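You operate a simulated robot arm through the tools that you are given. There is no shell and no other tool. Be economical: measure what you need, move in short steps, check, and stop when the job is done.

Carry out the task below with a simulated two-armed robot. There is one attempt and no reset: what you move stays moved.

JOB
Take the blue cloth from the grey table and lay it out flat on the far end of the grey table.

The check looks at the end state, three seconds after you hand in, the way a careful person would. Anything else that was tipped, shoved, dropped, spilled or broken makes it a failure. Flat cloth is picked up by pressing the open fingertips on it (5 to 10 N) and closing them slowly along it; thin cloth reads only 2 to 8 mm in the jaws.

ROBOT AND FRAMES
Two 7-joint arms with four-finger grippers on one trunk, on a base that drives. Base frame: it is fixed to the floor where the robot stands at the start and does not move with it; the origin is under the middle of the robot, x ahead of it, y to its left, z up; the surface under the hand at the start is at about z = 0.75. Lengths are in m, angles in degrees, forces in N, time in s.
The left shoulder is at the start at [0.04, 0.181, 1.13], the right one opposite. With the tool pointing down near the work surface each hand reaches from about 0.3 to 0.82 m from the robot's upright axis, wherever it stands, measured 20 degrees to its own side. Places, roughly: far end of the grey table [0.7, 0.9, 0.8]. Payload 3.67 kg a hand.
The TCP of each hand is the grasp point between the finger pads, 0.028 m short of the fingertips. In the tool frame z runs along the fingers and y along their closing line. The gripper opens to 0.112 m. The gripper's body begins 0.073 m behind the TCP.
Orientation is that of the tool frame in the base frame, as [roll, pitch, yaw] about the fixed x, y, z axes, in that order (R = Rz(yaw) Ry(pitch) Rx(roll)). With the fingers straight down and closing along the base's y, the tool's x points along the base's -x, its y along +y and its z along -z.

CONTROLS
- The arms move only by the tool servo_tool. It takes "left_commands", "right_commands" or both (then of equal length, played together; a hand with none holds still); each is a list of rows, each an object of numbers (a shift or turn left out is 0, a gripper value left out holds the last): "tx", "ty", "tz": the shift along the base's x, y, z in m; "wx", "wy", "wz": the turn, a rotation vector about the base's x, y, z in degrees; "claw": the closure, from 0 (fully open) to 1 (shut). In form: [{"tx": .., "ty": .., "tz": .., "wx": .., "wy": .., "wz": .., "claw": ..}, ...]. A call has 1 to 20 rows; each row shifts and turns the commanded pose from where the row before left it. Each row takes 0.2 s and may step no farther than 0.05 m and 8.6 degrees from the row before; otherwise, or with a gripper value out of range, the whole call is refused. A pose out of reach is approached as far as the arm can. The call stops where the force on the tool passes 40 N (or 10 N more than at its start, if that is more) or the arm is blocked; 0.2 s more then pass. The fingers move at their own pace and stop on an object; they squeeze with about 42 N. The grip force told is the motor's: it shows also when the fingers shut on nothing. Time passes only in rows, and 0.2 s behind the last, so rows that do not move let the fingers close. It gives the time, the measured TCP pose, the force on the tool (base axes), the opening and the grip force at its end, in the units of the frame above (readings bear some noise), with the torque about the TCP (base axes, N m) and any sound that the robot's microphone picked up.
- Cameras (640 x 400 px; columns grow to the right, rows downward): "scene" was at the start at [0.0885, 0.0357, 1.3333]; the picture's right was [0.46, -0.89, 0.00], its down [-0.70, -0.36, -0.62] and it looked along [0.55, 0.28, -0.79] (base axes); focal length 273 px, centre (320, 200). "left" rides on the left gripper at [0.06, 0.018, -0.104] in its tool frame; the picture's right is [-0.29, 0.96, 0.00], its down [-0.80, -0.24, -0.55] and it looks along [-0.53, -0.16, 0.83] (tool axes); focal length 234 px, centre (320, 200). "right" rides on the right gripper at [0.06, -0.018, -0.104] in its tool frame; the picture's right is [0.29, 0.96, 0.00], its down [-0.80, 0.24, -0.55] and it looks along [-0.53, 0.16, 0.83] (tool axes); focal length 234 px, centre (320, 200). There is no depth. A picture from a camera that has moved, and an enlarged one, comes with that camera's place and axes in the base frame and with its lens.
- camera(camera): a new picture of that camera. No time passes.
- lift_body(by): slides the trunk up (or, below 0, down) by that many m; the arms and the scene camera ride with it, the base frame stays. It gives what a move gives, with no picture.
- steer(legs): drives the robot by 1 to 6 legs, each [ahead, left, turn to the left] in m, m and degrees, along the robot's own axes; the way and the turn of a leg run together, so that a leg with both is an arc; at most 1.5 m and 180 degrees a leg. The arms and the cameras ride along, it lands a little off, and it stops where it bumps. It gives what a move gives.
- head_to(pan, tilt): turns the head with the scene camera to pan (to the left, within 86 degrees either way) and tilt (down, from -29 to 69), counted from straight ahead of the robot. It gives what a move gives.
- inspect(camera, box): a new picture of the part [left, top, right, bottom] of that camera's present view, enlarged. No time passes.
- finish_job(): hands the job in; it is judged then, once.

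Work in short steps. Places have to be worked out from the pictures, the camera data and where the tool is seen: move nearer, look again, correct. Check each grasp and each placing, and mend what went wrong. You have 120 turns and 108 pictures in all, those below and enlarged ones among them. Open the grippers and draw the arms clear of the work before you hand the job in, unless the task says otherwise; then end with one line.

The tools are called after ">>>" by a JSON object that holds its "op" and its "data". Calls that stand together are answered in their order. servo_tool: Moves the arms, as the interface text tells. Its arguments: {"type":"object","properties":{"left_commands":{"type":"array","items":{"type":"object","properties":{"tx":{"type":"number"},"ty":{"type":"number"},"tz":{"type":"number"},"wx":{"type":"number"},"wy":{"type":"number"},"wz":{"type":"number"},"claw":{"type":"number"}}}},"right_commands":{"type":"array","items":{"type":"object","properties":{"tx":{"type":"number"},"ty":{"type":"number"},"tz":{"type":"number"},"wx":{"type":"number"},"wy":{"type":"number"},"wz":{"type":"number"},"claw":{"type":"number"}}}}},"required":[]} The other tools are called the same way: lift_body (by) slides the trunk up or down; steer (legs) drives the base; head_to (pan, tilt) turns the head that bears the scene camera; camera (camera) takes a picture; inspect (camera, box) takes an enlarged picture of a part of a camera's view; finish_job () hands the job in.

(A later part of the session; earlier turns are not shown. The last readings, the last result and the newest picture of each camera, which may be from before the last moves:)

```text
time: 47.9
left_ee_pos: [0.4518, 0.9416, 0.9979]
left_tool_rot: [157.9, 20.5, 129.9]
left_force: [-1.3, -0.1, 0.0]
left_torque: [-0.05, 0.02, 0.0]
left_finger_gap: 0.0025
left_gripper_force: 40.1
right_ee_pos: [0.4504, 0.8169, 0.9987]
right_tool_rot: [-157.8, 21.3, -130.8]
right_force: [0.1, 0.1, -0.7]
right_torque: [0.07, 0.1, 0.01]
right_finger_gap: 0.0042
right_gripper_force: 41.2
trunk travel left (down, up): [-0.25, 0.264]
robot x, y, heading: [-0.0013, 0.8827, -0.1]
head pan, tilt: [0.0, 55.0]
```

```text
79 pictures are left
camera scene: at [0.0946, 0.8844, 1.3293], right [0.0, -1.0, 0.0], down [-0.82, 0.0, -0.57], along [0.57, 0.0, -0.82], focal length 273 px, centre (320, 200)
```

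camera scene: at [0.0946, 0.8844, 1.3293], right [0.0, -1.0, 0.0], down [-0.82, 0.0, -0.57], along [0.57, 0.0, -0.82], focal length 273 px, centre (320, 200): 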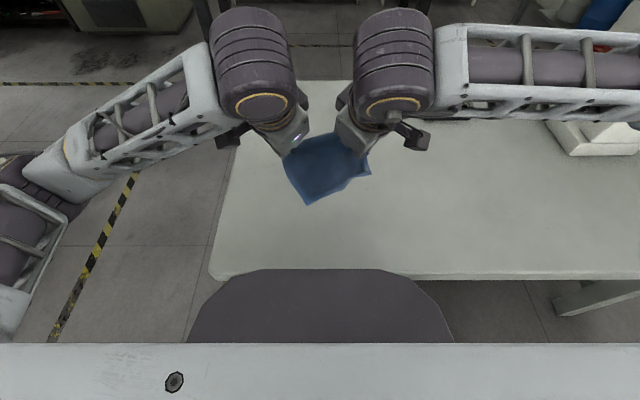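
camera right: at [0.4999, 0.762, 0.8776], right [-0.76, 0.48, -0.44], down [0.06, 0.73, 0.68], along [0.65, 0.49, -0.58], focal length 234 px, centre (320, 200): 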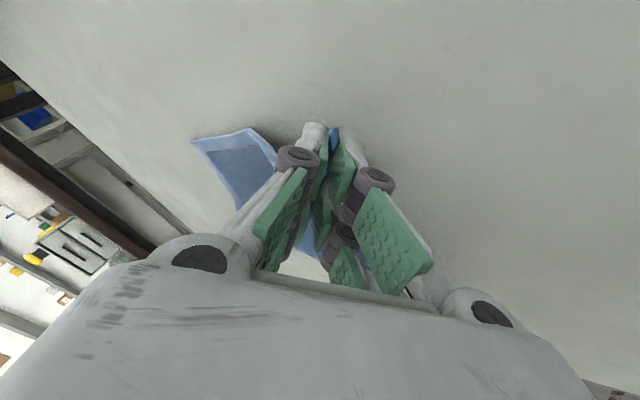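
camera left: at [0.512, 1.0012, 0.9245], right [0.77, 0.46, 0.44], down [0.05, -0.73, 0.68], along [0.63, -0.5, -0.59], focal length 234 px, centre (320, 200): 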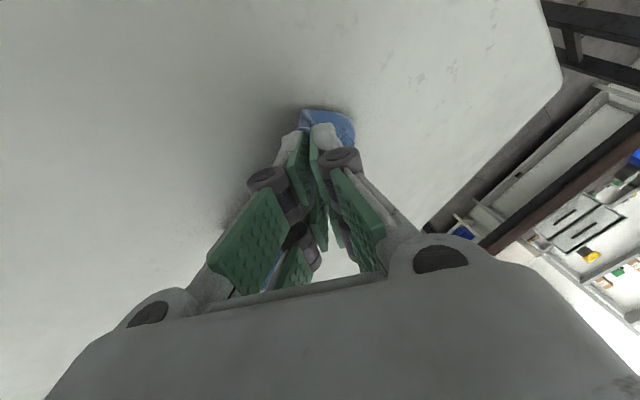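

Now laying by lowering with forward motion, so the cloth trails toward the robot.

>>> {"op": "servo_tool", "data": {"right_commands": [{"tz": -0.015, "tx": 0.005}, {"tz": -0.015, "tx": 0.01}, {"tz": -0.012, "tx": 0.015}, {"tx": 0.022, "tz": -0.006}, {"tx": 0.022, "tz": -0.008}, {"tx": 0.022, "tz": -0.01}, {"tx": 0.022, "tz": -0.012}, {"tx": 0.022, "tz": -0.014}, {"tx": 0.022, "tz": -0.016}, {"tx": 0.022, "tz": -0.018}, {"tx": 0.022, "tz": -0.018}, {"tx": 0.022, "tz": -0.018}, {"tx": 0.02, "tz": -0.016}, {"tx": 0.02, "tz": -0.014}, {"tx": 0.02, "tz": -0.006}, {"tx": 0.02}, {}], "left_commands": [{"tz": -0.015, "tx": 0.005}, {"tz": -0.015, "tx": 0.01}, {"tz": -0.012, "tx": 0.015}, {"tx": 0.022, "tz": -0.006}, {"tx": 0.022, "tz": -0.008}, {"tx": 0.022, "tz": -0.01}, {"tx": 0.022, "tz": -0.012}, {"tx": 0.022, "tz": -0.014}, {"tx": 0.022, "tz": -0.016}, {"tx": 0.022, "tz": -0.018}, {"tx": 0.022, "tz": -0.018}, {"tx": 0.022, "tz": -0.018}, {"tx": 0.02, "tz": -0.016}, {"tx": 0.02, "tz": -0.014}, {"tx": 0.02, "tz": -0.006}, {"tx": 0.02}, {}]}}

>>> {"op": "camera", "data": {"camera": "scene"}}

>>> {"op": "inspect", "data": {"camera": "scene", "box": [220, 60, 420, 200]}}

```text
time: 51.5
left_ee_pos: [0.7596, 0.9426, 0.8012]
left_tool_rot: [157.8, 20.5, 129.8]
left_force: [-0.5, -0.5, 0.0]
left_torque: [-0.05, 0.05, 0.03]
left_finger_gap: 0.0026
left_gripper_force: 39.9
right_ee_pos: [0.7576, 0.8168, 0.7996]
right_tool_rot: [-157.8, 21.2, -130.8]
right_force: [-0.2, -0.2, -0.6]
right_torque: [0.07, 0.07, 0.03]
right_finger_gap: 0.0044
right_gripper_force: 41.4
trunk travel left (down, up): [-0.25, 0.264]
robot x, y, heading: [-0.0, 0.8865, -0.2]
head pan, tilt: [0.0, 55.0]
```

```text
78 pictures are left
camera scene: at [0.0941, 0.8845, 1.3293], right [0.0, -1.0, 0.0], down [-0.82, 0.0, -0.57], along [0.57, 0.0, -0.82], focal length 273 px, centre (320, 200)
```

scene: 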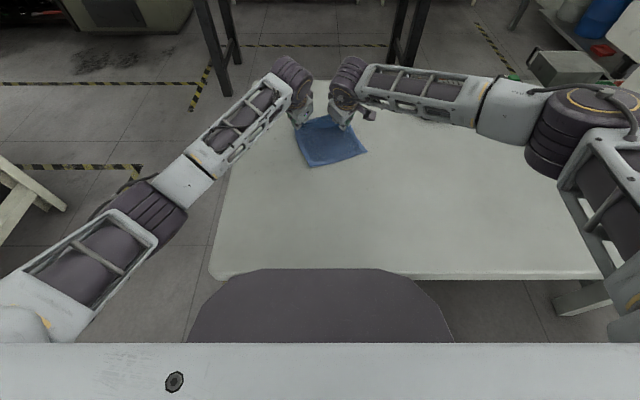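

```text
2.86 times, centred on (320, 130) of scene
camera zoom: at [0.0941, 0.8845, 1.3293], right [0.0, -1.0, 0.0], down [-0.82, 0.0, -0.57], along [0.57, 0.0, -0.82], focal length 781 px, centre (320, 400)
```

zoom: 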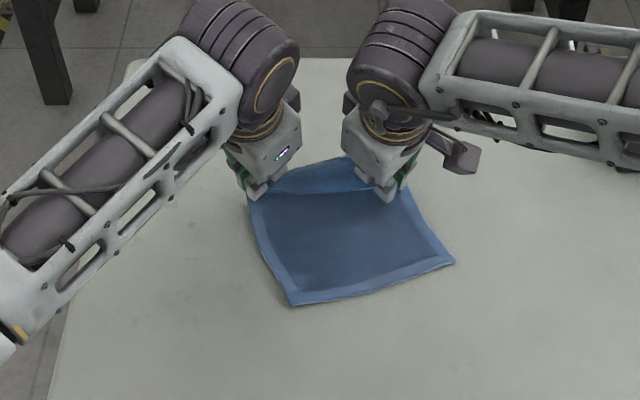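

The cloth now lies trailing flat, with all corners out. I'll lower to the table, open a little, and withdraw along the finger direction.

>>> {"op": "servo_tool", "data": {"right_commands": [{"tz": -0.006}, {"tz": -0.005}, {}, {"claw": 0.92}, {"claw": 0.84}, {"claw": 0.76}, {"claw": 0.7}, {}], "left_commands": [{"tz": -0.006}, {"tz": -0.005}, {}, {"claw": 0.92}, {"claw": 0.84}, {"claw": 0.76}, {"claw": 0.7}, {}]}}

>>> {"op": "inspect", "data": {"camera": "scene", "box": [220, 60, 420, 200]}}

```text
time: 53.3
left_ee_pos: [0.7594, 0.9432, 0.7895]
left_tool_rot: [157.9, 20.6, 129.9]
left_force: [1.6, -0.8, 4.4]
left_torque: [0.02, 0.01, 0.02]
left_finger_gap: 0.0346
left_gripper_force: 0.1
right_ee_pos: [0.7565, 0.8162, 0.7894]
right_tool_rot: [-157.8, 21.3, -130.8]
right_force: [0.7, -0.9, 3.0]
right_torque: [-0.01, 0.02, -0.01]
right_finger_gap: 0.0341
right_gripper_force: 0.1
trunk travel left (down, up): [-0.25, 0.264]
robot x, y, heading: [-0.0013, 0.8845, -0.2]
head pan, tilt: [0.0, 55.0]
```

```text
2.86 times, centred on (320, 130) of scene
camera zoom: at [0.0939, 0.8843, 1.3293], right [0.0, -1.0, 0.0], down [-0.82, 0.0, -0.57], along [0.57, 0.0, -0.82], focal length 781 px, centre (320, 400)
```

zoom: 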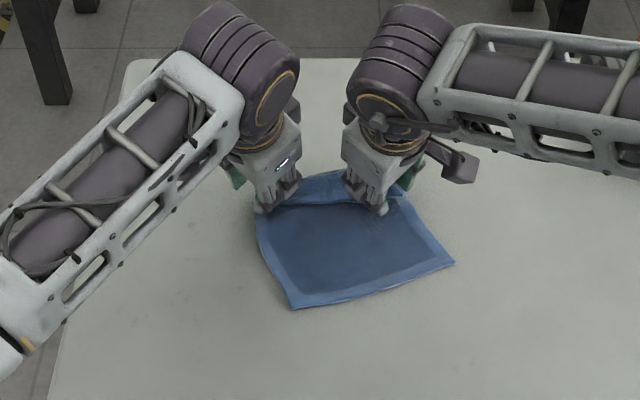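

Released. Withdrawing both hands up along the fingers, then outward and back.

>>> {"op": "servo_tool", "data": {"right_commands": [{"tx": -0.008, "tz": 0.014}, {"tx": -0.01, "tz": 0.018}, {"tx": -0.012, "tz": 0.022}, {"tx": -0.012, "tz": 0.022}, {"tz": 0.03}, {"tz": 0.03, "ty": -0.02}, {"tx": -0.04, "ty": -0.02}, {"tx": -0.045}, {"tx": -0.045}, {"tx": -0.045}, {"tx": -0.045}], "left_commands": [{"tx": -0.008, "tz": 0.014}, {"tx": -0.01, "tz": 0.018}, {"tx": -0.012, "tz": 0.022}, {"tx": -0.012, "tz": 0.022}, {"tz": 0.03}, {"tz": 0.03, "ty": 0.02}, {"tx": -0.04, "ty": 0.04}, {"tx": -0.045, "ty": 0.03}, {"tx": -0.045, "ty": 0.02}, {"tx": -0.045}, {"tx": -0.045}]}}

>>> {"op": "inspect", "data": {"camera": "scene", "box": [220, 60, 420, 200]}}

>>> {"op": "camera", "data": {"camera": "right"}}

```text
refused: row 7 steps farther than a row can; nothing moved
```

```text
2.86 times, centred on (320, 130) of scene
camera zoom: at [0.0939, 0.8843, 1.3293], right [0.0, -1.0, 0.0], down [-0.82, 0.0, -0.57], along [0.57, 0.0, -0.82], focal length 781 px, centre (320, 400)
```

zoom: 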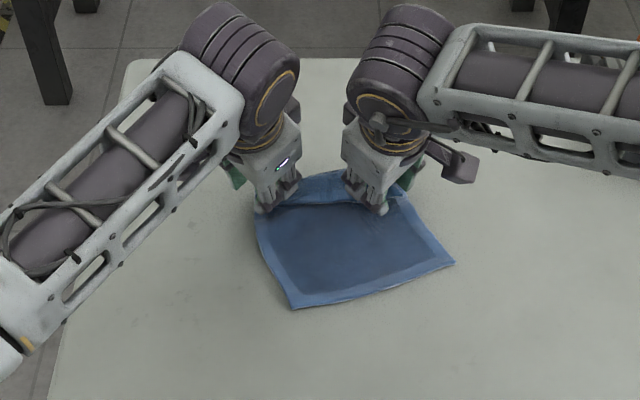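

```text
74 pictures are left
camera right: at [0.6786, 0.7611, 0.8642], right [-0.76, 0.48, -0.44], down [0.06, 0.73, 0.68], along [0.65, 0.49, -0.58], focal length 234 px, centre (320, 200)
```

right: 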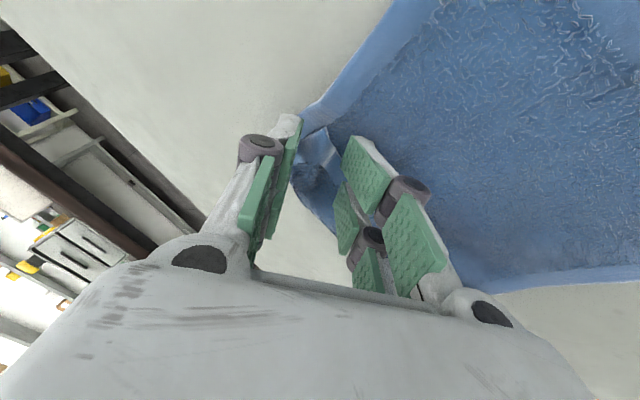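

One row exceeded the step limit; resending with smaller steps.

>>> {"op": "servo_tool", "data": {"right_commands": [{"tx": -0.008, "tz": 0.014}, {"tx": -0.01, "tz": 0.018}, {"tx": -0.012, "tz": 0.022}, {"tx": -0.012, "tz": 0.022}, {"tz": 0.03}, {"tz": 0.03, "ty": -0.02}, {"tx": -0.04, "ty": -0.02}, {"tx": -0.045}, {"tx": -0.045}, {"tx": -0.045}, {"tx": -0.045}], "left_commands": [{"tx": -0.008, "tz": 0.014}, {"tx": -0.01, "tz": 0.018}, {"tx": -0.012, "tz": 0.022}, {"tx": -0.012, "tz": 0.022}, {"tz": 0.03}, {"tz": 0.03, "ty": 0.02}, {"tx": -0.03, "ty": 0.035}, {"tx": -0.03, "ty": 0.03}, {"tx": -0.045, "ty": 0.02}, {"tx": -0.045}, {"tx": -0.045}]}}

>>> {"op": "inspect", "data": {"camera": "scene", "box": [220, 60, 420, 200]}}

>>> {"op": "camera", "data": {"camera": "right"}}

```text
time: 55.7
left_ee_pos: [0.521, 1.0476, 0.9241]
left_tool_rot: [157.8, 20.6, 129.9]
left_force: [0.3, 0.6, 0.8]
left_torque: [0.0, -0.01, 0.0]
left_finger_gap: 0.0338
left_gripper_force: 0.1
right_ee_pos: [0.4945, 0.7749, 0.9275]
right_tool_rot: [-157.7, 21.4, -130.8]
right_force: [-1.4, 0.2, 0.0]
right_torque: [-0.02, 0.0, 0.01]
right_finger_gap: 0.0335
right_gripper_force: 0.0
trunk travel left (down, up): [-0.25, 0.264]
robot x, y, heading: [0.0009, 0.882, -0.2]
head pan, tilt: [0.0, 55.0]
```

```text
2.86 times, centred on (320, 130) of scene
camera zoom: at [0.0924, 0.8847, 1.3294], right [0.0, -1.0, 0.0], down [-0.82, 0.0, -0.57], along [0.57, 0.0, -0.82], focal length 781 px, centre (320, 400)
```

zoom: 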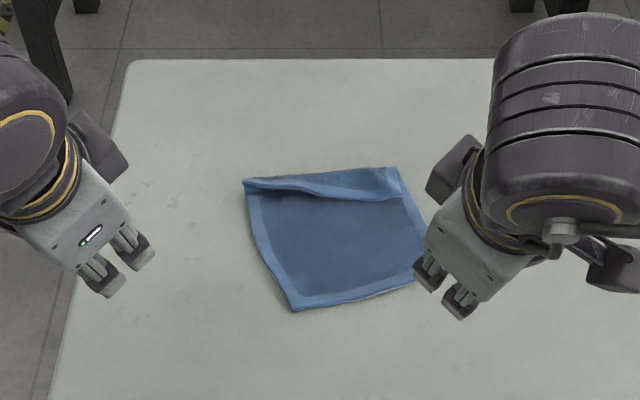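

```text
72 pictures are left
camera right: at [0.4163, 0.7195, 1.0015], right [-0.76, 0.48, -0.44], down [0.06, 0.73, 0.68], along [0.65, 0.49, -0.58], focal length 234 px, centre (320, 200)
```

right: 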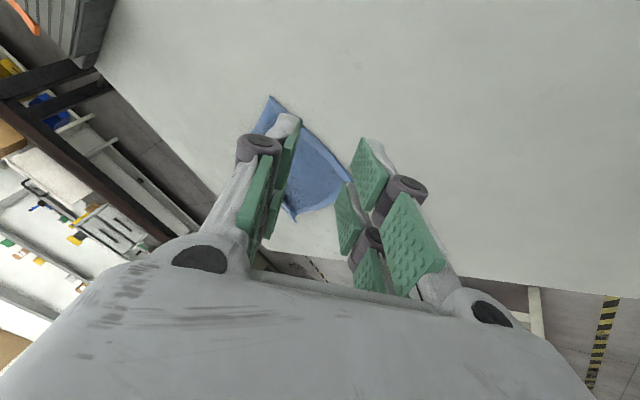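

The cloth is mostly flat but has a ridge near the far edge. Zooming in to understand it.

>>> {"op": "inspect", "data": {"camera": "scene", "box": [285, 95, 365, 165]}}

```text
5.71 times, centred on (325, 130) of scene
camera zoom: at [0.0924, 0.8847, 1.3294], right [0.0, -1.0, 0.0], down [-0.82, 0.0, -0.57], along [0.57, 0.0, -0.82], focal length 1562 px, centre (291, 600)
```

zoom: 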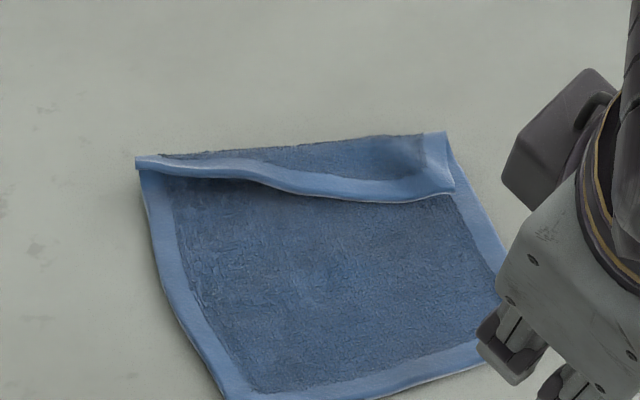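

The far edge is folded back over toward the robot (flap ~2 cm at left, ~5 cm at right, x≈0.75–0.82). Looking from the left wrist camera to see how raised it is.

>>> {"op": "camera", "data": {"camera": "left"}}

>>> {"op": "inspect", "data": {"camera": "right", "box": [220, 80, 380, 240]}}

```text
70 pictures are left
camera left: at [0.4444, 1.1045, 0.9992], right [0.77, 0.46, 0.44], down [0.05, -0.73, 0.68], along [0.63, -0.5, -0.59], focal length 234 px, centre (320, 200)
```

left: 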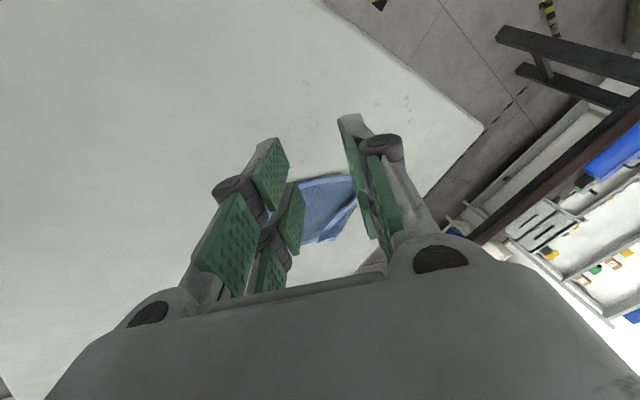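

```text
2.50 times, centred on (300, 160) of right
camera zoom: at [0.4163, 0.7195, 1.0015], right [-0.76, 0.48, -0.44], down [0.06, 0.73, 0.68], along [0.65, 0.49, -0.58], focal length 585 px, centre (370, 300)
```

zoom: 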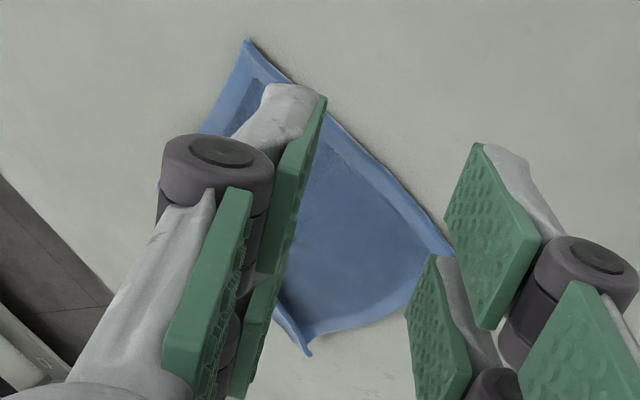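

I'll try flipping the flap: close both jaws, tilt the fingers to ~60° forward, and approach low from the robot side to slide under the flap's free edge.

>>> {"op": "servo_tool", "data": {"right_commands": [{"wy": -7.5, "claw": 1, "ty": 0.01, "tx": 0.02}, {"wy": -7.5, "ty": 0.01, "tx": 0.02}, {"wy": -7.5, "ty": 0.01, "tx": 0.02}, {"wy": -7.5, "ty": 0.012, "tx": 0.02}, {"tx": 0.025, "tz": -0.02}, {"tx": 0.025, "tz": -0.02}, {"tx": 0.025, "tz": -0.02}, {}], "left_commands": [{"wy": -7.5, "claw": 1, "ty": -0.02, "tx": 0.015}, {"wy": -7.5, "ty": -0.02, "tx": 0.015}, {"wy": -7.5, "ty": -0.02, "tx": 0.015}, {"wy": -7.5, "ty": -0.02, "tx": 0.015}, {"tx": 0.022, "ty": -0.02, "tz": -0.02}, {"tx": 0.022, "tz": -0.02, "ty": -0.02}, {"tx": 0.022, "tz": -0.02, "ty": -0.013}, {}]}}

>>> {"op": "inspect", "data": {"camera": "scene", "box": [220, 60, 420, 200]}}

>>> {"op": "camera", "data": {"camera": "right"}}

>>> {"op": "camera", "data": {"camera": "left"}}

```text
time: 57.5
left_ee_pos: [0.6487, 0.9152, 0.8665]
left_tool_rot: [129.0, 37.2, 115.5]
left_force: [-0.2, -0.4, -0.5]
left_torque: [-0.01, 0.01, -0.01]
left_finger_gap: 0.0003
left_gripper_force: 35.7
right_ee_pos: [0.6511, 0.8178, 0.8645]
right_tool_rot: [-129.0, 38.4, -116.1]
right_force: [-0.7, -0.1, 0.4]
right_torque: [-0.01, 0.0, 0.01]
right_finger_gap: 0.0001
right_gripper_force: 35.5
trunk travel left (down, up): [-0.25, 0.264]
robot x, y, heading: [0.0021, 0.8826, -0.2]
head pan, tilt: [0.0, 55.0]
```

```text
2.86 times, centred on (320, 130) of scene
camera zoom: at [0.0936, 0.8844, 1.3293], right [0.0, -1.0, 0.0], down [-0.82, 0.0, -0.57], along [0.57, 0.0, -0.82], focal length 781 px, centre (320, 400)
```

zoom: 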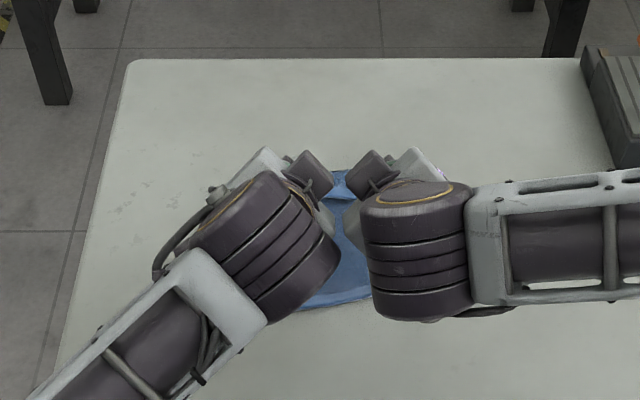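

```text
67 pictures are left
camera right: at [0.5467, 0.7633, 0.8903], right [-0.44, 0.48, -0.76], down [-0.29, 0.73, 0.62], along [0.85, 0.49, -0.18], focal length 234 px, centre (320, 200)
```

right: 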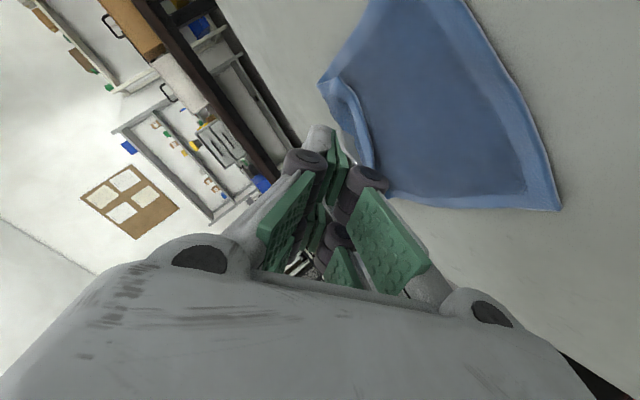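

```text
66 pictures are left
camera left: at [0.5446, 0.972, 0.8933], right [0.45, 0.46, 0.77], down [-0.29, -0.73, 0.61], along [0.84, -0.5, -0.2], focal length 234 px, centre (320, 200)
```

left: 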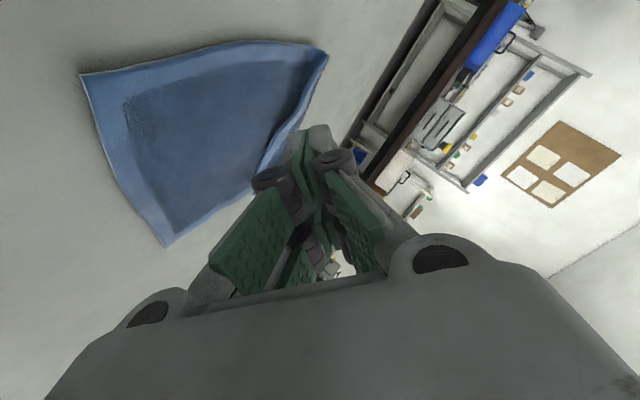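

The wrist cameras see the flap well now. Zooming in on it.

>>> {"op": "inspect", "data": {"camera": "right", "box": [300, 50, 420, 200]}}

>>> {"op": "inspect", "data": {"camera": "left", "box": [220, 30, 350, 200]}}

```text
2.67 times, centred on (360, 125) of right
camera zoom: at [0.5467, 0.7633, 0.8903], right [-0.44, 0.48, -0.76], down [-0.29, 0.73, 0.62], along [0.85, 0.49, -0.18], focal length 624 px, centre (213, 400)
```

zoom: 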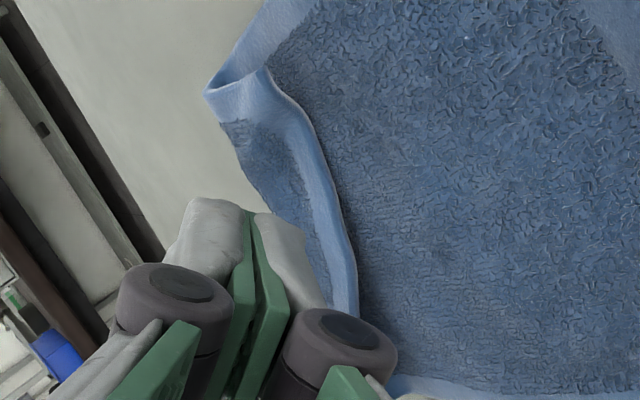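

```text
2.35 times, centred on (285, 115) of left
camera zoom: at [0.5446, 0.972, 0.8933], right [0.45, 0.46, 0.77], down [-0.29, -0.73, 0.61], along [0.84, -0.5, -0.2], focal length 551 px, centre (402, 400)
```

zoom: 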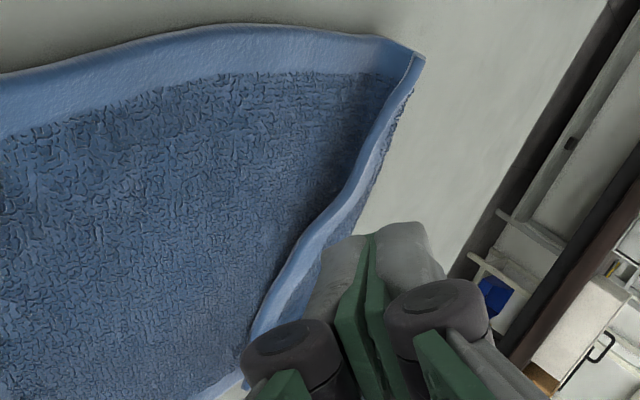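

The flap is a rounded fold with an open gap beneath its edge. Lowering both closed fingertips just above the cloth and advancing toward the gap.

>>> {"op": "servo_tool", "data": {"right_commands": [{"tz": -0.026}, {"tz": -0.026}, {"tz": -0.022}, {}, {"tx": 0.02}, {"tx": 0.02}, {"tx": 0.015}, {}], "left_commands": [{"tz": -0.026}, {"tz": -0.026}, {"tz": -0.022}, {}, {"tx": 0.02}, {"tx": 0.02}, {"tx": 0.015}, {}]}}

>>> {"op": "camera", "data": {"camera": "right"}}

>>> {"op": "camera", "data": {"camera": "left"}}

```text
time: 59.3
left_ee_pos: [0.7039, 0.9149, 0.7918]
left_tool_rot: [129.2, 37.2, 115.5]
left_force: [0.1, 1.1, -0.5]
left_torque: [-0.04, -0.02, -0.03]
left_finger_gap: 0.0001
left_gripper_force: 35.5
right_ee_pos: [0.7056, 0.8209, 0.7915]
right_tool_rot: [-129.0, 38.2, -116.1]
right_force: [-0.3, -1.3, 0.1]
right_torque: [0.03, -0.05, -0.01]
right_finger_gap: 0.0
right_gripper_force: 35.6
trunk travel left (down, up): [-0.25, 0.264]
robot x, y, heading: [0.0015, 0.8844, -0.3]
head pan, tilt: [0.0, 55.0]
```

```text
63 pictures are left
camera right: at [0.6011, 0.765, 0.8171], right [-0.44, 0.48, -0.76], down [-0.29, 0.73, 0.62], along [0.85, 0.49, -0.18], focal length 234 px, centre (320, 200)
```

right: 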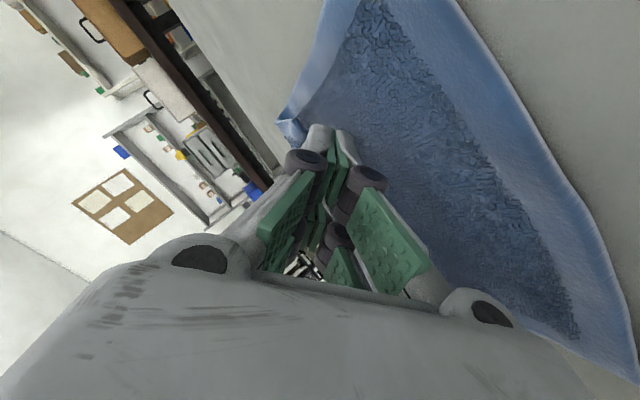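

```text
62 pictures are left
camera left: at [0.5991, 0.9715, 0.8187], right [0.45, 0.46, 0.77], down [-0.29, -0.73, 0.61], along [0.84, -0.5, -0.2], focal length 234 px, centre (320, 200)
```

left: 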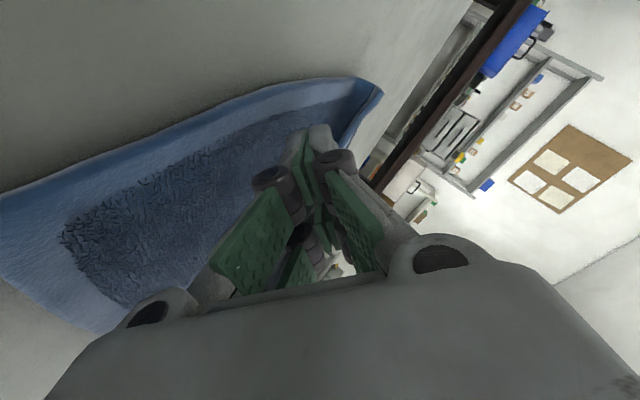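

No contact yet. Lowering 5 mm more, then advancing under the flap and gently rising.

>>> {"op": "servo_tool", "data": {"right_commands": [{"tz": -0.005}, {"tx": 0.012}, {"tx": 0.012}, {"tx": 0.012}, {"tx": 0.012, "tz": 0.003}, {"tx": 0.012, "tz": 0.008}, {"tx": 0.012, "tz": 0.012}, {}], "left_commands": [{"tz": -0.005}, {"tx": 0.012}, {"tx": 0.012}, {"tx": 0.012}, {"tx": 0.012, "tz": 0.003}, {"tx": 0.012, "tz": 0.008}, {"tx": 0.012, "tz": 0.012}, {}]}}

>>> {"op": "camera", "data": {"camera": "right"}}

>>> {"op": "camera", "data": {"camera": "left"}}

>>> {"op": "inspect", "data": {"camera": "scene", "box": [220, 60, 420, 200]}}

```text
time: 61.1
left_ee_pos: [0.7754, 0.9157, 0.8097]
left_tool_rot: [129.1, 37.2, 115.6]
left_force: [0.8, 0.6, 0.4]
left_torque: [-0.03, 0.02, -0.03]
left_finger_gap: 0.0001
left_gripper_force: 35.7
right_ee_pos: [0.7797, 0.8192, 0.8086]
right_tool_rot: [-129.1, 38.1, -116.1]
right_force: [-0.2, 0.7, -0.2]
right_torque: [-0.01, -0.01, -0.03]
right_finger_gap: 0.0
right_gripper_force: 35.3
trunk travel left (down, up): [-0.25, 0.264]
robot x, y, heading: [0.0027, 0.8831, -0.3]
head pan, tilt: [0.0, 55.0]
```

```text
61 pictures are left
camera right: at [0.6737, 0.7646, 0.8345], right [-0.44, 0.48, -0.76], down [-0.29, 0.73, 0.62], along [0.85, 0.49, -0.18], focal length 234 px, centre (320, 200)
```

right: 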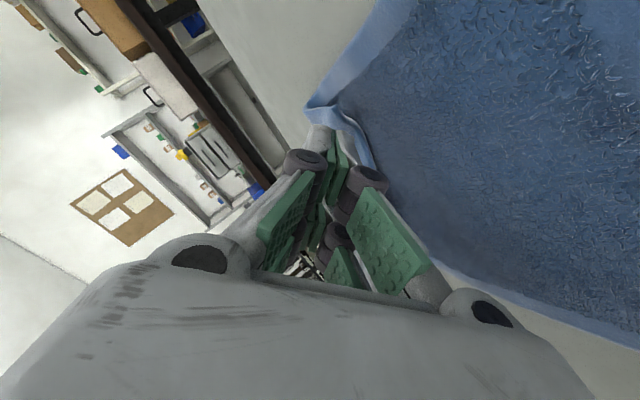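

```text
60 pictures are left
camera left: at [0.6707, 0.9721, 0.8363], right [0.45, 0.46, 0.77], down [-0.29, -0.73, 0.61], along [0.84, -0.5, -0.2], focal length 234 px, centre (320, 200)
```

left: 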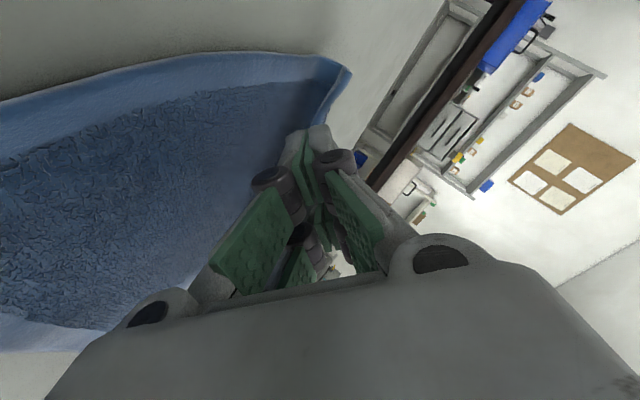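

```text
2.86 times, centred on (320, 130) of scene
camera zoom: at [0.0945, 0.8844, 1.3292], right [0.0, -1.0, 0.0], down [-0.82, 0.0, -0.57], along [0.57, 0.0, -0.82], focal length 781 px, centre (320, 400)
```

zoom: 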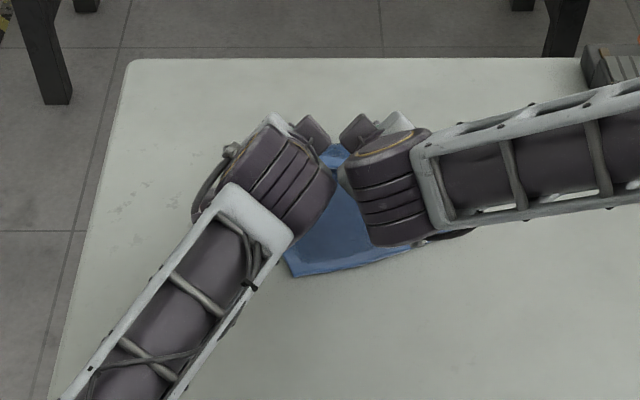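

The fingers are in the pocket and shifted the cloth ~3–4 cm forward. Now lifting up to raise the flap upright, then forward.

>>> {"op": "servo_tool", "data": {"right_commands": [{"tz": 0.015}, {"tz": 0.015}, {"tz": 0.015, "tx": 0.005}, {"tz": 0.005, "tx": 0.012}, {"tx": 0.012}, {"tx": 0.01}, {}], "left_commands": [{"tz": 0.015}, {"tz": 0.015}, {"tz": 0.015, "tx": 0.005}, {"tz": 0.005, "tx": 0.012}, {"tx": 0.012}, {"tx": 0.01}, {}]}}

>>> {"op": "camera", "data": {"camera": "right"}}

>>> {"op": "camera", "data": {"camera": "left"}}

```text
time: 62.7
left_ee_pos: [0.8152, 0.9155, 0.8596]
left_tool_rot: [129.1, 37.2, 115.7]
left_force: [0.3, 0.4, 0.1]
left_torque: [0.03, -0.03, -0.01]
left_finger_gap: 0.0
left_gripper_force: 35.6
right_ee_pos: [0.8156, 0.8199, 0.8594]
right_tool_rot: [-129.0, 38.3, -116.1]
right_force: [-0.1, -0.1, 0.4]
right_torque: [-0.01, 0.0, -0.01]
right_finger_gap: 0.0
right_gripper_force: 36.2
trunk travel left (down, up): [-0.25, 0.264]
robot x, y, heading: [0.0017, 0.8844, -0.6]
head pan, tilt: [0.0, 55.0]
```

```text
58 pictures are left
camera right: at [0.7115, 0.7645, 0.8842], right [-0.44, 0.48, -0.76], down [-0.29, 0.73, 0.62], along [0.85, 0.49, -0.18], focal length 234 px, centre (320, 200)
```

right: 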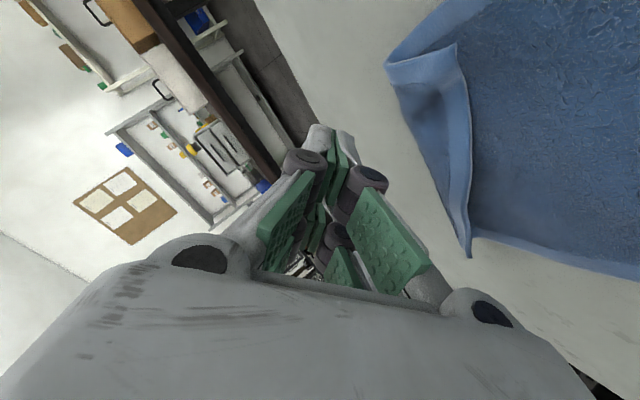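

```text
57 pictures are left
camera left: at [0.7098, 0.9727, 0.8867], right [0.45, 0.46, 0.77], down [-0.29, -0.73, 0.61], along [0.84, -0.5, -0.2], focal length 234 px, centre (320, 200)
```

left: 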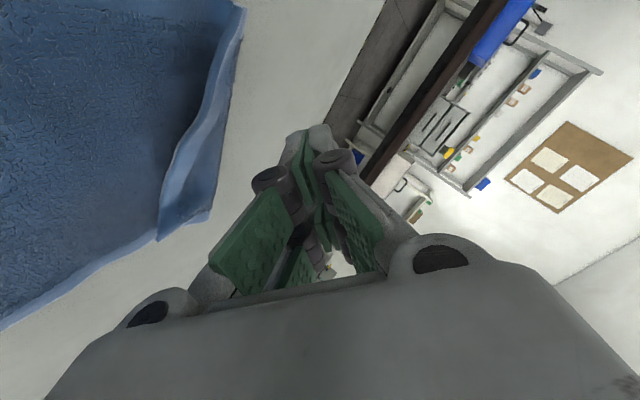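

The fingers slipped out; the flap persists, but its fold corner is now at ≈(0.86,0.80) with the free corner at ≈(0.80,0.80). I'll roll the right hand so its jaws close vertically to pinch just the flap, moving the left clear, and test forward reach.

>>> {"op": "servo_tool", "data": {"right_commands": [{"tz": 0.03}, {"wx": -6.53, "wz": 3.75, "claw": 0.75}, {"wx": -6.53, "wz": 3.75}, {"wx": -6.53, "wz": 3.75}, {"wx": -6.53, "wz": 3.75}, {"wx": -6.53, "wz": 3.75}, {"wx": -6.53, "wz": 3.75}, {"tx": 0.02}, {"tx": 0.02}, {"tx": 0.02}, {}], "left_commands": [{"tz": 0.03}, {"tx": -0.02, "tz": 0.02, "ty": 0.02}, {"tx": -0.03, "ty": 0.03}, {"tx": -0.03, "ty": 0.03}, {"tx": -0.03, "ty": 0.02}, {"tx": -0.03}, {"tx": -0.03}, {"tx": -0.03}, {}, {}, {}]}}

>>> {"op": "camera", "data": {"camera": "right"}}

>>> {"op": "inspect", "data": {"camera": "scene", "box": [220, 40, 420, 180]}}

```text
time: 65.1
left_ee_pos: [0.6168, 1.0159, 0.9104]
left_tool_rot: [129.0, 37.2, 115.6]
left_force: [0.8, -0.9, 0.0]
left_torque: [0.01, 0.0, 0.0]
left_finger_gap: 0.0001
left_gripper_force: 36.3
right_ee_pos: [0.8769, 0.8177, 0.8893]
right_tool_rot: [-120.0, 0.3, -89.6]
right_force: [0.3, 0.2, -0.3]
right_torque: [0.06, -0.02, 0.0]
right_finger_gap: 0.0279
right_gripper_force: 0.1
trunk travel left (down, up): [-0.25, 0.264]
robot x, y, heading: [0.0008, 0.8825, -0.4]
head pan, tilt: [0.0, 55.0]
```

```text
56 pictures are left
camera right: at [0.7959, 0.7581, 0.9572], right [-0.48, -0.29, -0.83], down [-0.61, 0.79, 0.07], along [0.64, 0.54, -0.55], focal length 234 px, centre (320, 200)
```

right: 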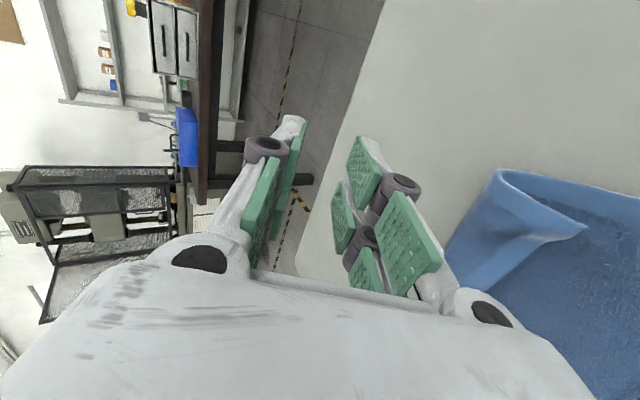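

```text
2.86 times, centred on (320, 110) of scene
camera zoom: at [0.0944, 0.8842, 1.3293], right [0.0, -1.0, 0.0], down [-0.82, 0.0, -0.57], along [0.57, 0.0, -0.82], focal length 781 px, centre (320, 457)
```

zoom: 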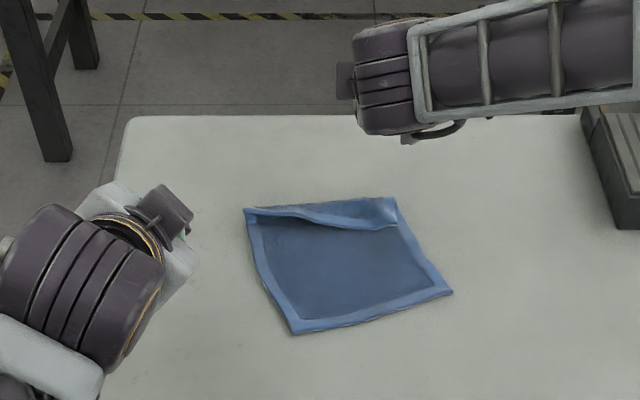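

Reach extends to 0.88 now, good. The flap's free corner is at ≈(0.80,0.797). I'll back the right hand off to x≈0.745 and lower in front of the flap edge.

>>> {"op": "servo_tool", "data": {"right_commands": [{"tx": -0.033, "ty": -0.002}, {"tx": -0.033, "ty": -0.002}, {"tx": -0.033}, {"tx": -0.033}, {"tz": -0.03}, {"tz": -0.03}, {"tz": -0.029}, {}]}}

>>> {"op": "camera", "data": {"camera": "right"}}

```text
time: 66.9
left_ee_pos: [0.617, 1.0146, 0.9107]
left_tool_rot: [129.1, 37.2, 115.6]
left_force: [0.1, 0.2, -0.2]
left_torque: [0.01, 0.03, -0.01]
left_finger_gap: 0.0
left_gripper_force: 35.6
right_ee_pos: [0.7441, 0.815, 0.8032]
right_tool_rot: [-120.0, 0.2, -89.6]
right_force: [-0.2, 0.7, -0.2]
right_torque: [0.03, -0.03, 0.03]
right_finger_gap: 0.0278
right_gripper_force: 0.1
trunk travel left (down, up): [-0.25, 0.264]
robot x, y, heading: [0.0016, 0.8834, 0.0]
head pan, tilt: [0.0, 55.0]
```

```text
54 pictures are left
camera right: at [0.6626, 0.7554, 0.8702], right [-0.48, -0.29, -0.83], down [-0.61, 0.79, 0.07], along [0.64, 0.54, -0.55], focal length 234 px, centre (320, 200)
```

right: 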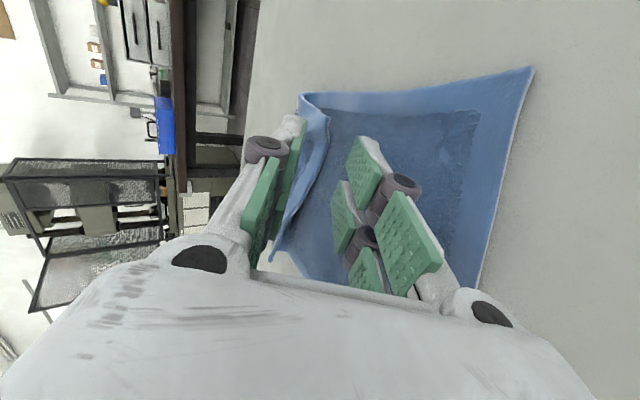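

The flap's edge is right between the two fingers. Lowering until the lower fingertip nearly grazes the cloth, then advancing.

>>> {"op": "servo_tool", "data": {"right_commands": [{"tz": -0.006}, {"tz": -0.006}, {"tx": 0.012}, {"tx": 0.012}, {"tx": 0.012}, {"tx": 0.012}, {}]}}

>>> {"op": "camera", "data": {"camera": "right"}}

>>> {"op": "inspect", "data": {"camera": "right", "box": [240, 60, 440, 220]}}

```text
time: 68.5
left_ee_pos: [0.6166, 1.0148, 0.9108]
left_tool_rot: [129.2, 37.2, 115.6]
left_force: [0.2, -0.3, 0.1]
left_torque: [0.01, 0.0, -0.01]
left_finger_gap: 0.0
left_gripper_force: 35.3
right_ee_pos: [0.7929, 0.8142, 0.7901]
right_tool_rot: [-120.0, 0.1, -89.6]
right_force: [0.3, -0.8, 0.7]
right_torque: [0.0, 0.0, 0.03]
right_finger_gap: 0.0275
right_gripper_force: 0.0
trunk travel left (down, up): [-0.25, 0.264]
robot x, y, heading: [-0.0012, 0.8867, -0.3]
head pan, tilt: [0.0, 55.0]
```

```text
53 pictures are left
camera right: at [0.712, 0.7548, 0.8565], right [-0.48, -0.29, -0.83], down [-0.61, 0.79, 0.07], along [0.64, 0.54, -0.55], focal length 234 px, centre (320, 200)
```

right: 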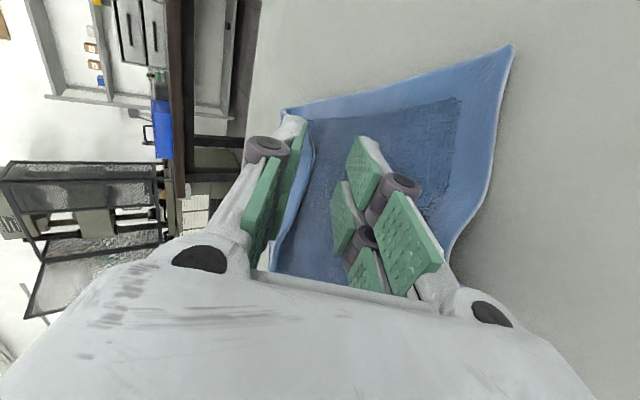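

```text
2.50 times, centred on (340, 140) of right
camera zoom: at [0.712, 0.7548, 0.8565], right [-0.48, -0.29, -0.83], down [-0.61, 0.79, 0.07], along [0.64, 0.54, -0.55], focal length 585 px, centre (270, 350)
```

zoom: 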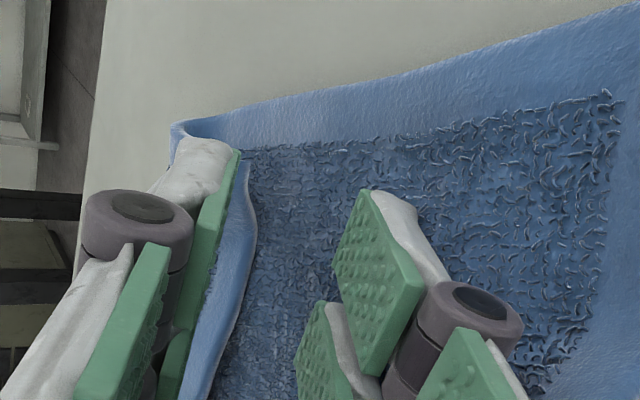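

The flap lies just under the upper finger, but the lower fingertip isn't beneath it yet. Advancing 18 mm more.

>>> {"op": "servo_tool", "data": {"right_commands": [{"tx": 0.009}, {"tx": 0.009}, {}]}}

>>> {"op": "inspect", "data": {"camera": "right", "box": [240, 60, 440, 220]}}

```text
time: 69.3
left_ee_pos: [0.6164, 1.0153, 0.9115]
left_tool_rot: [129.0, 37.3, 115.7]
left_force: [0.6, 0.0, -0.4]
left_torque: [0.02, 0.0, 0.0]
left_finger_gap: 0.0001
left_gripper_force: 35.4
right_ee_pos: [0.8106, 0.8154, 0.7889]
right_tool_rot: [-120.0, 0.2, -89.5]
right_force: [-0.1, -0.4, 1.6]
right_torque: [0.03, -0.02, -0.01]
right_finger_gap: 0.0274
right_gripper_force: 0.0
trunk travel left (down, up): [-0.25, 0.264]
robot x, y, heading: [-0.0022, 0.885, -0.2]
head pan, tilt: [0.0, 55.0]
```

```text
2.50 times, centred on (340, 140) of right
camera zoom: at [0.73, 0.7554, 0.8561], right [-0.48, -0.29, -0.83], down [-0.61, 0.79, 0.07], along [0.64, 0.54, -0.55], focal length 585 px, centre (270, 350)
```

zoom: 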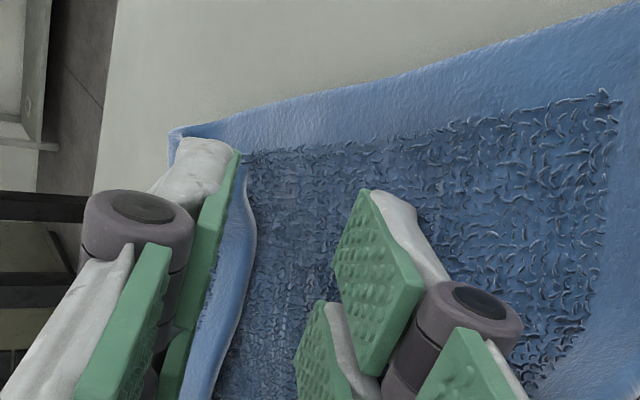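

The cloth is being carried along by light friction of the lower fingertip. Raising 4 mm and advancing again.

>>> {"op": "servo_tool", "data": {"right_commands": [{"tz": 0.004}, {"tx": 0.008}, {"tx": 0.008}, {"tx": 0.006}, {}]}}

>>> {"op": "inspect", "data": {"camera": "right", "box": [240, 60, 440, 220]}}

```text
time: 70.5
left_ee_pos: [0.6164, 1.016, 0.9111]
left_tool_rot: [129.1, 37.1, 115.6]
left_force: [0.4, -0.1, -0.4]
left_torque: [0.06, 0.01, -0.03]
left_finger_gap: 0.0
left_gripper_force: 36.1
right_ee_pos: [0.8321, 0.8161, 0.7927]
right_tool_rot: [-120.0, 0.2, -89.6]
right_force: [0.2, 1.1, 0.2]
right_torque: [-0.02, -0.02, 0.02]
right_finger_gap: 0.0278
right_gripper_force: 0.1
trunk travel left (down, up): [-0.25, 0.264]
robot x, y, heading: [0.0034, 0.8847, -0.4]
head pan, tilt: [0.0, 55.0]
```

```text
2.50 times, centred on (340, 140) of right
camera zoom: at [0.7515, 0.7557, 0.8607], right [-0.48, -0.29, -0.83], down [-0.61, 0.79, 0.07], along [0.64, 0.54, -0.55], focal length 585 px, centre (270, 350)
```

zoom: 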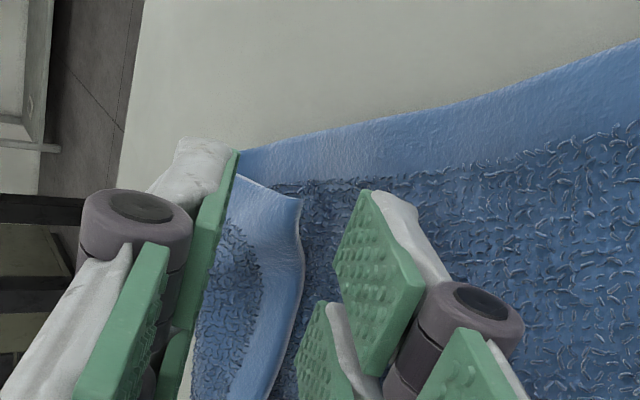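

Good: now the jaws advance over the flap. A bit further, then close.

>>> {"op": "servo_tool", "data": {"right_commands": [{"tx": 0.008}, {"tx": 0.006}, {}]}}

>>> {"op": "inspect", "data": {"camera": "right", "box": [240, 60, 440, 220]}}

```text
time: 71.3
left_ee_pos: [0.6163, 1.0152, 0.9101]
left_tool_rot: [129.1, 37.2, 115.6]
left_force: [-0.2, -0.1, -0.5]
left_torque: [0.01, 0.04, -0.01]
left_finger_gap: 0.0
left_gripper_force: 35.9
right_ee_pos: [0.847, 0.8155, 0.7914]
right_tool_rot: [-120.0, 0.2, -89.6]
right_force: [-0.3, -0.4, 1.1]
right_torque: [-0.01, -0.01, 0.0]
right_finger_gap: 0.028
right_gripper_force: 0.0
trunk travel left (down, up): [-0.25, 0.264]
robot x, y, heading: [0.0002, 0.8843, 0.2]
head pan, tilt: [0.0, 55.0]
```

```text
2.50 times, centred on (340, 140) of right
camera zoom: at [0.7661, 0.7564, 0.8594], right [-0.48, -0.29, -0.83], down [-0.61, 0.79, 0.07], along [0.64, 0.54, -0.55], focal length 585 px, centre (270, 350)
```

zoom: 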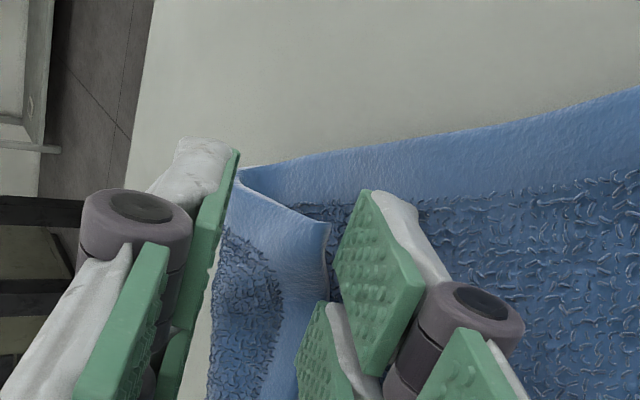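

The flap corner is between the pads. Closing the jaw.

>>> {"op": "servo_tool", "data": {"right_commands": [{"claw": 0.85}, {"claw": 0.92}, {"claw": 1.0}, {}, {}]}}

>>> {"op": "inspect", "data": {"camera": "right", "box": [240, 60, 440, 220]}}

```text
time: 72.5
left_ee_pos: [0.6164, 1.0151, 0.9105]
left_tool_rot: [129.1, 37.2, 115.6]
left_force: [-1.1, 0.0, 0.9]
left_torque: [0.0, 0.03, 0.0]
left_finger_gap: 0.0002
left_gripper_force: 35.5
right_ee_pos: [0.8475, 0.8165, 0.7926]
right_tool_rot: [-120.0, 0.2, -89.6]
right_force: [-0.5, 0.9, -0.4]
right_torque: [-0.02, 0.0, 0.03]
right_finger_gap: 0.0002
right_gripper_force: 36.2
trunk travel left (down, up): [-0.25, 0.264]
robot x, y, heading: [0.0027, 0.8849, 0.1]
head pan, tilt: [0.0, 55.0]
```

```text
2.50 times, centred on (340, 140) of right
camera zoom: at [0.766, 0.7563, 0.8595], right [-0.48, -0.29, -0.83], down [-0.61, 0.79, 0.07], along [0.64, 0.54, -0.55], focal length 585 px, centre (270, 350)
```

zoom: 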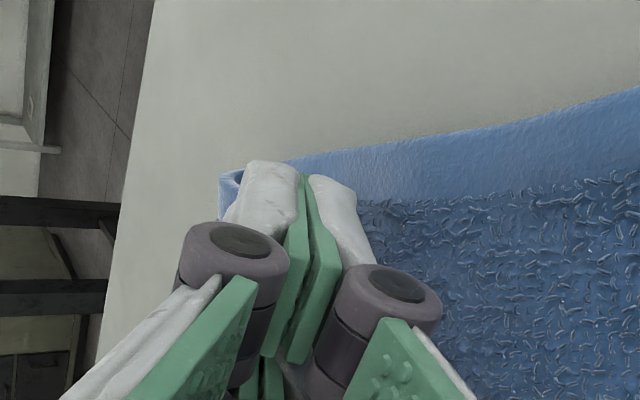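

Missed (gap 0.2 mm), and the cloth keeps creeping away. I'll withdraw and look at the state before regrasping the near edge for a cleaner re-lay.

>>> {"op": "servo_tool", "data": {"right_commands": [{"tx": -0.02, "tz": 0.01}, {"tx": -0.025, "tz": 0.02}, {"tx": -0.025, "tz": 0.03}, {"tx": -0.03, "tz": 0.03}, {"tx": -0.04, "tz": 0.02}, {"tx": -0.04, "ty": -0.02}, {"tx": -0.04, "ty": -0.02}, {"tx": -0.04, "ty": -0.02}, {"tx": -0.04}, {}]}}

>>> {"op": "inspect", "data": {"camera": "scene", "box": [260, 70, 380, 150]}}

```text
time: 74.7
left_ee_pos: [0.6169, 1.0155, 0.9114]
left_tool_rot: [129.1, 37.2, 115.6]
left_force: [-0.6, -0.6, 0.3]
left_torque: [0.03, -0.03, 0.01]
left_finger_gap: 0.0
left_gripper_force: 35.6
right_ee_pos: [0.5468, 0.7546, 0.903]
right_tool_rot: [-120.0, 0.3, -89.6]
right_force: [0.0, 0.5, -0.8]
right_torque: [0.02, 0.0, -0.03]
right_finger_gap: 0.0
right_gripper_force: 35.7
trunk travel left (down, up): [-0.25, 0.264]
robot x, y, heading: [0.0015, 0.8846, -0.4]
head pan, tilt: [0.0, 55.0]
```

```text
5.00 times, centred on (320, 110) of scene
camera zoom: at [0.0949, 0.8841, 1.3292], right [0.0, -1.0, 0.0], down [-0.82, 0.0, -0.57], along [0.57, 0.0, -0.82], focal length 1367 px, centre (320, 650)
```

zoom: 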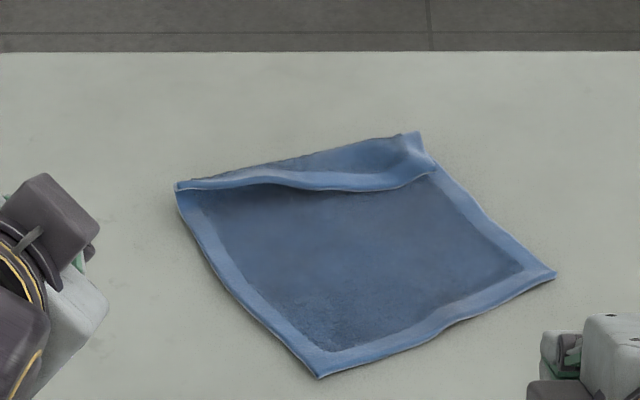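

The cloth is rotated; corners: near N(0.692,0.884), right R(0.783,0.735), left (0.876,0.98), far (0.935,0.818). I'll pinch corner N with the left hand (closing along y) and drag the cloth back into easy reach first.

>>> {"op": "servo_tool", "data": {"left_commands": [{"wx": -6.53, "wz": 3.75, "claw": 0.64, "ty": -0.01}, {"wx": -6.53, "wz": 3.75, "ty": -0.02}, {"wx": -6.53, "wz": 3.75, "ty": -0.02}, {"wx": -6.53, "wz": 3.75, "ty": -0.02}, {"wx": -6.53, "wz": 3.75, "ty": -0.02}, {"wx": -6.53, "wz": 3.75, "ty": -0.02}, {"wy": 7.5, "ty": -0.015, "tx": 0.02}, {"wy": 7.5, "ty": -0.0145, "tx": 0.02}, {"wy": 7.5, "tx": 0.02, "tz": -0.02}, {"wy": 7.5, "tx": 0.02, "tz": -0.025}, {"tx": 0.01, "tz": -0.015}, {}]}}

>>> {"op": "camera", "data": {"camera": "left"}}

```text
time: 76.3
left_ee_pos: [0.6311, 0.9575, 0.8904]
left_tool_rot: [164.4, 53.4, 168.9]
left_force: [-0.2, 0.3, 0.3]
left_torque: [-0.04, 0.02, 0.02]
left_finger_gap: 0.0404
left_gripper_force: 0.0
right_ee_pos: [0.5458, 0.7537, 0.9179]
right_tool_rot: [-119.9, 0.3, -89.7]
right_force: [0.4, 0.6, -0.8]
right_torque: [-0.01, -0.03, -0.01]
right_finger_gap: 0.0
right_gripper_force: 36.1
trunk travel left (down, up): [-0.25, 0.264]
robot x, y, heading: [0.0016, 0.8799, -0.0]
head pan, tilt: [0.0, 55.0]
stopped in row 8 (left hand): the arm was blocked; the commanded pose is now the measured one
```

```text
46 pictures are left
camera left: at [0.5108, 0.9714, 0.9051], right [0.15, 0.91, 0.38], down [0.02, -0.39, 0.92], along [0.99, -0.12, -0.08], focal length 234 px, centre (320, 200)
```

left: 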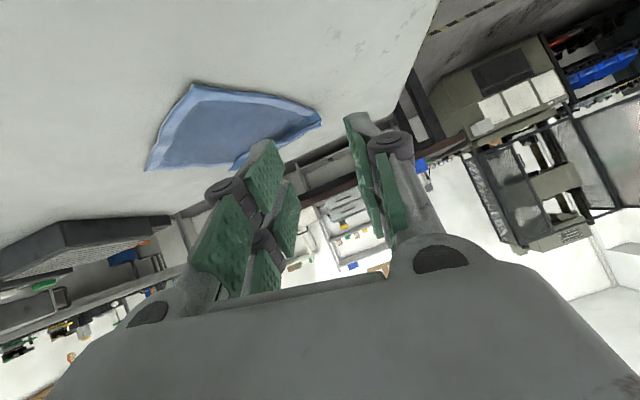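

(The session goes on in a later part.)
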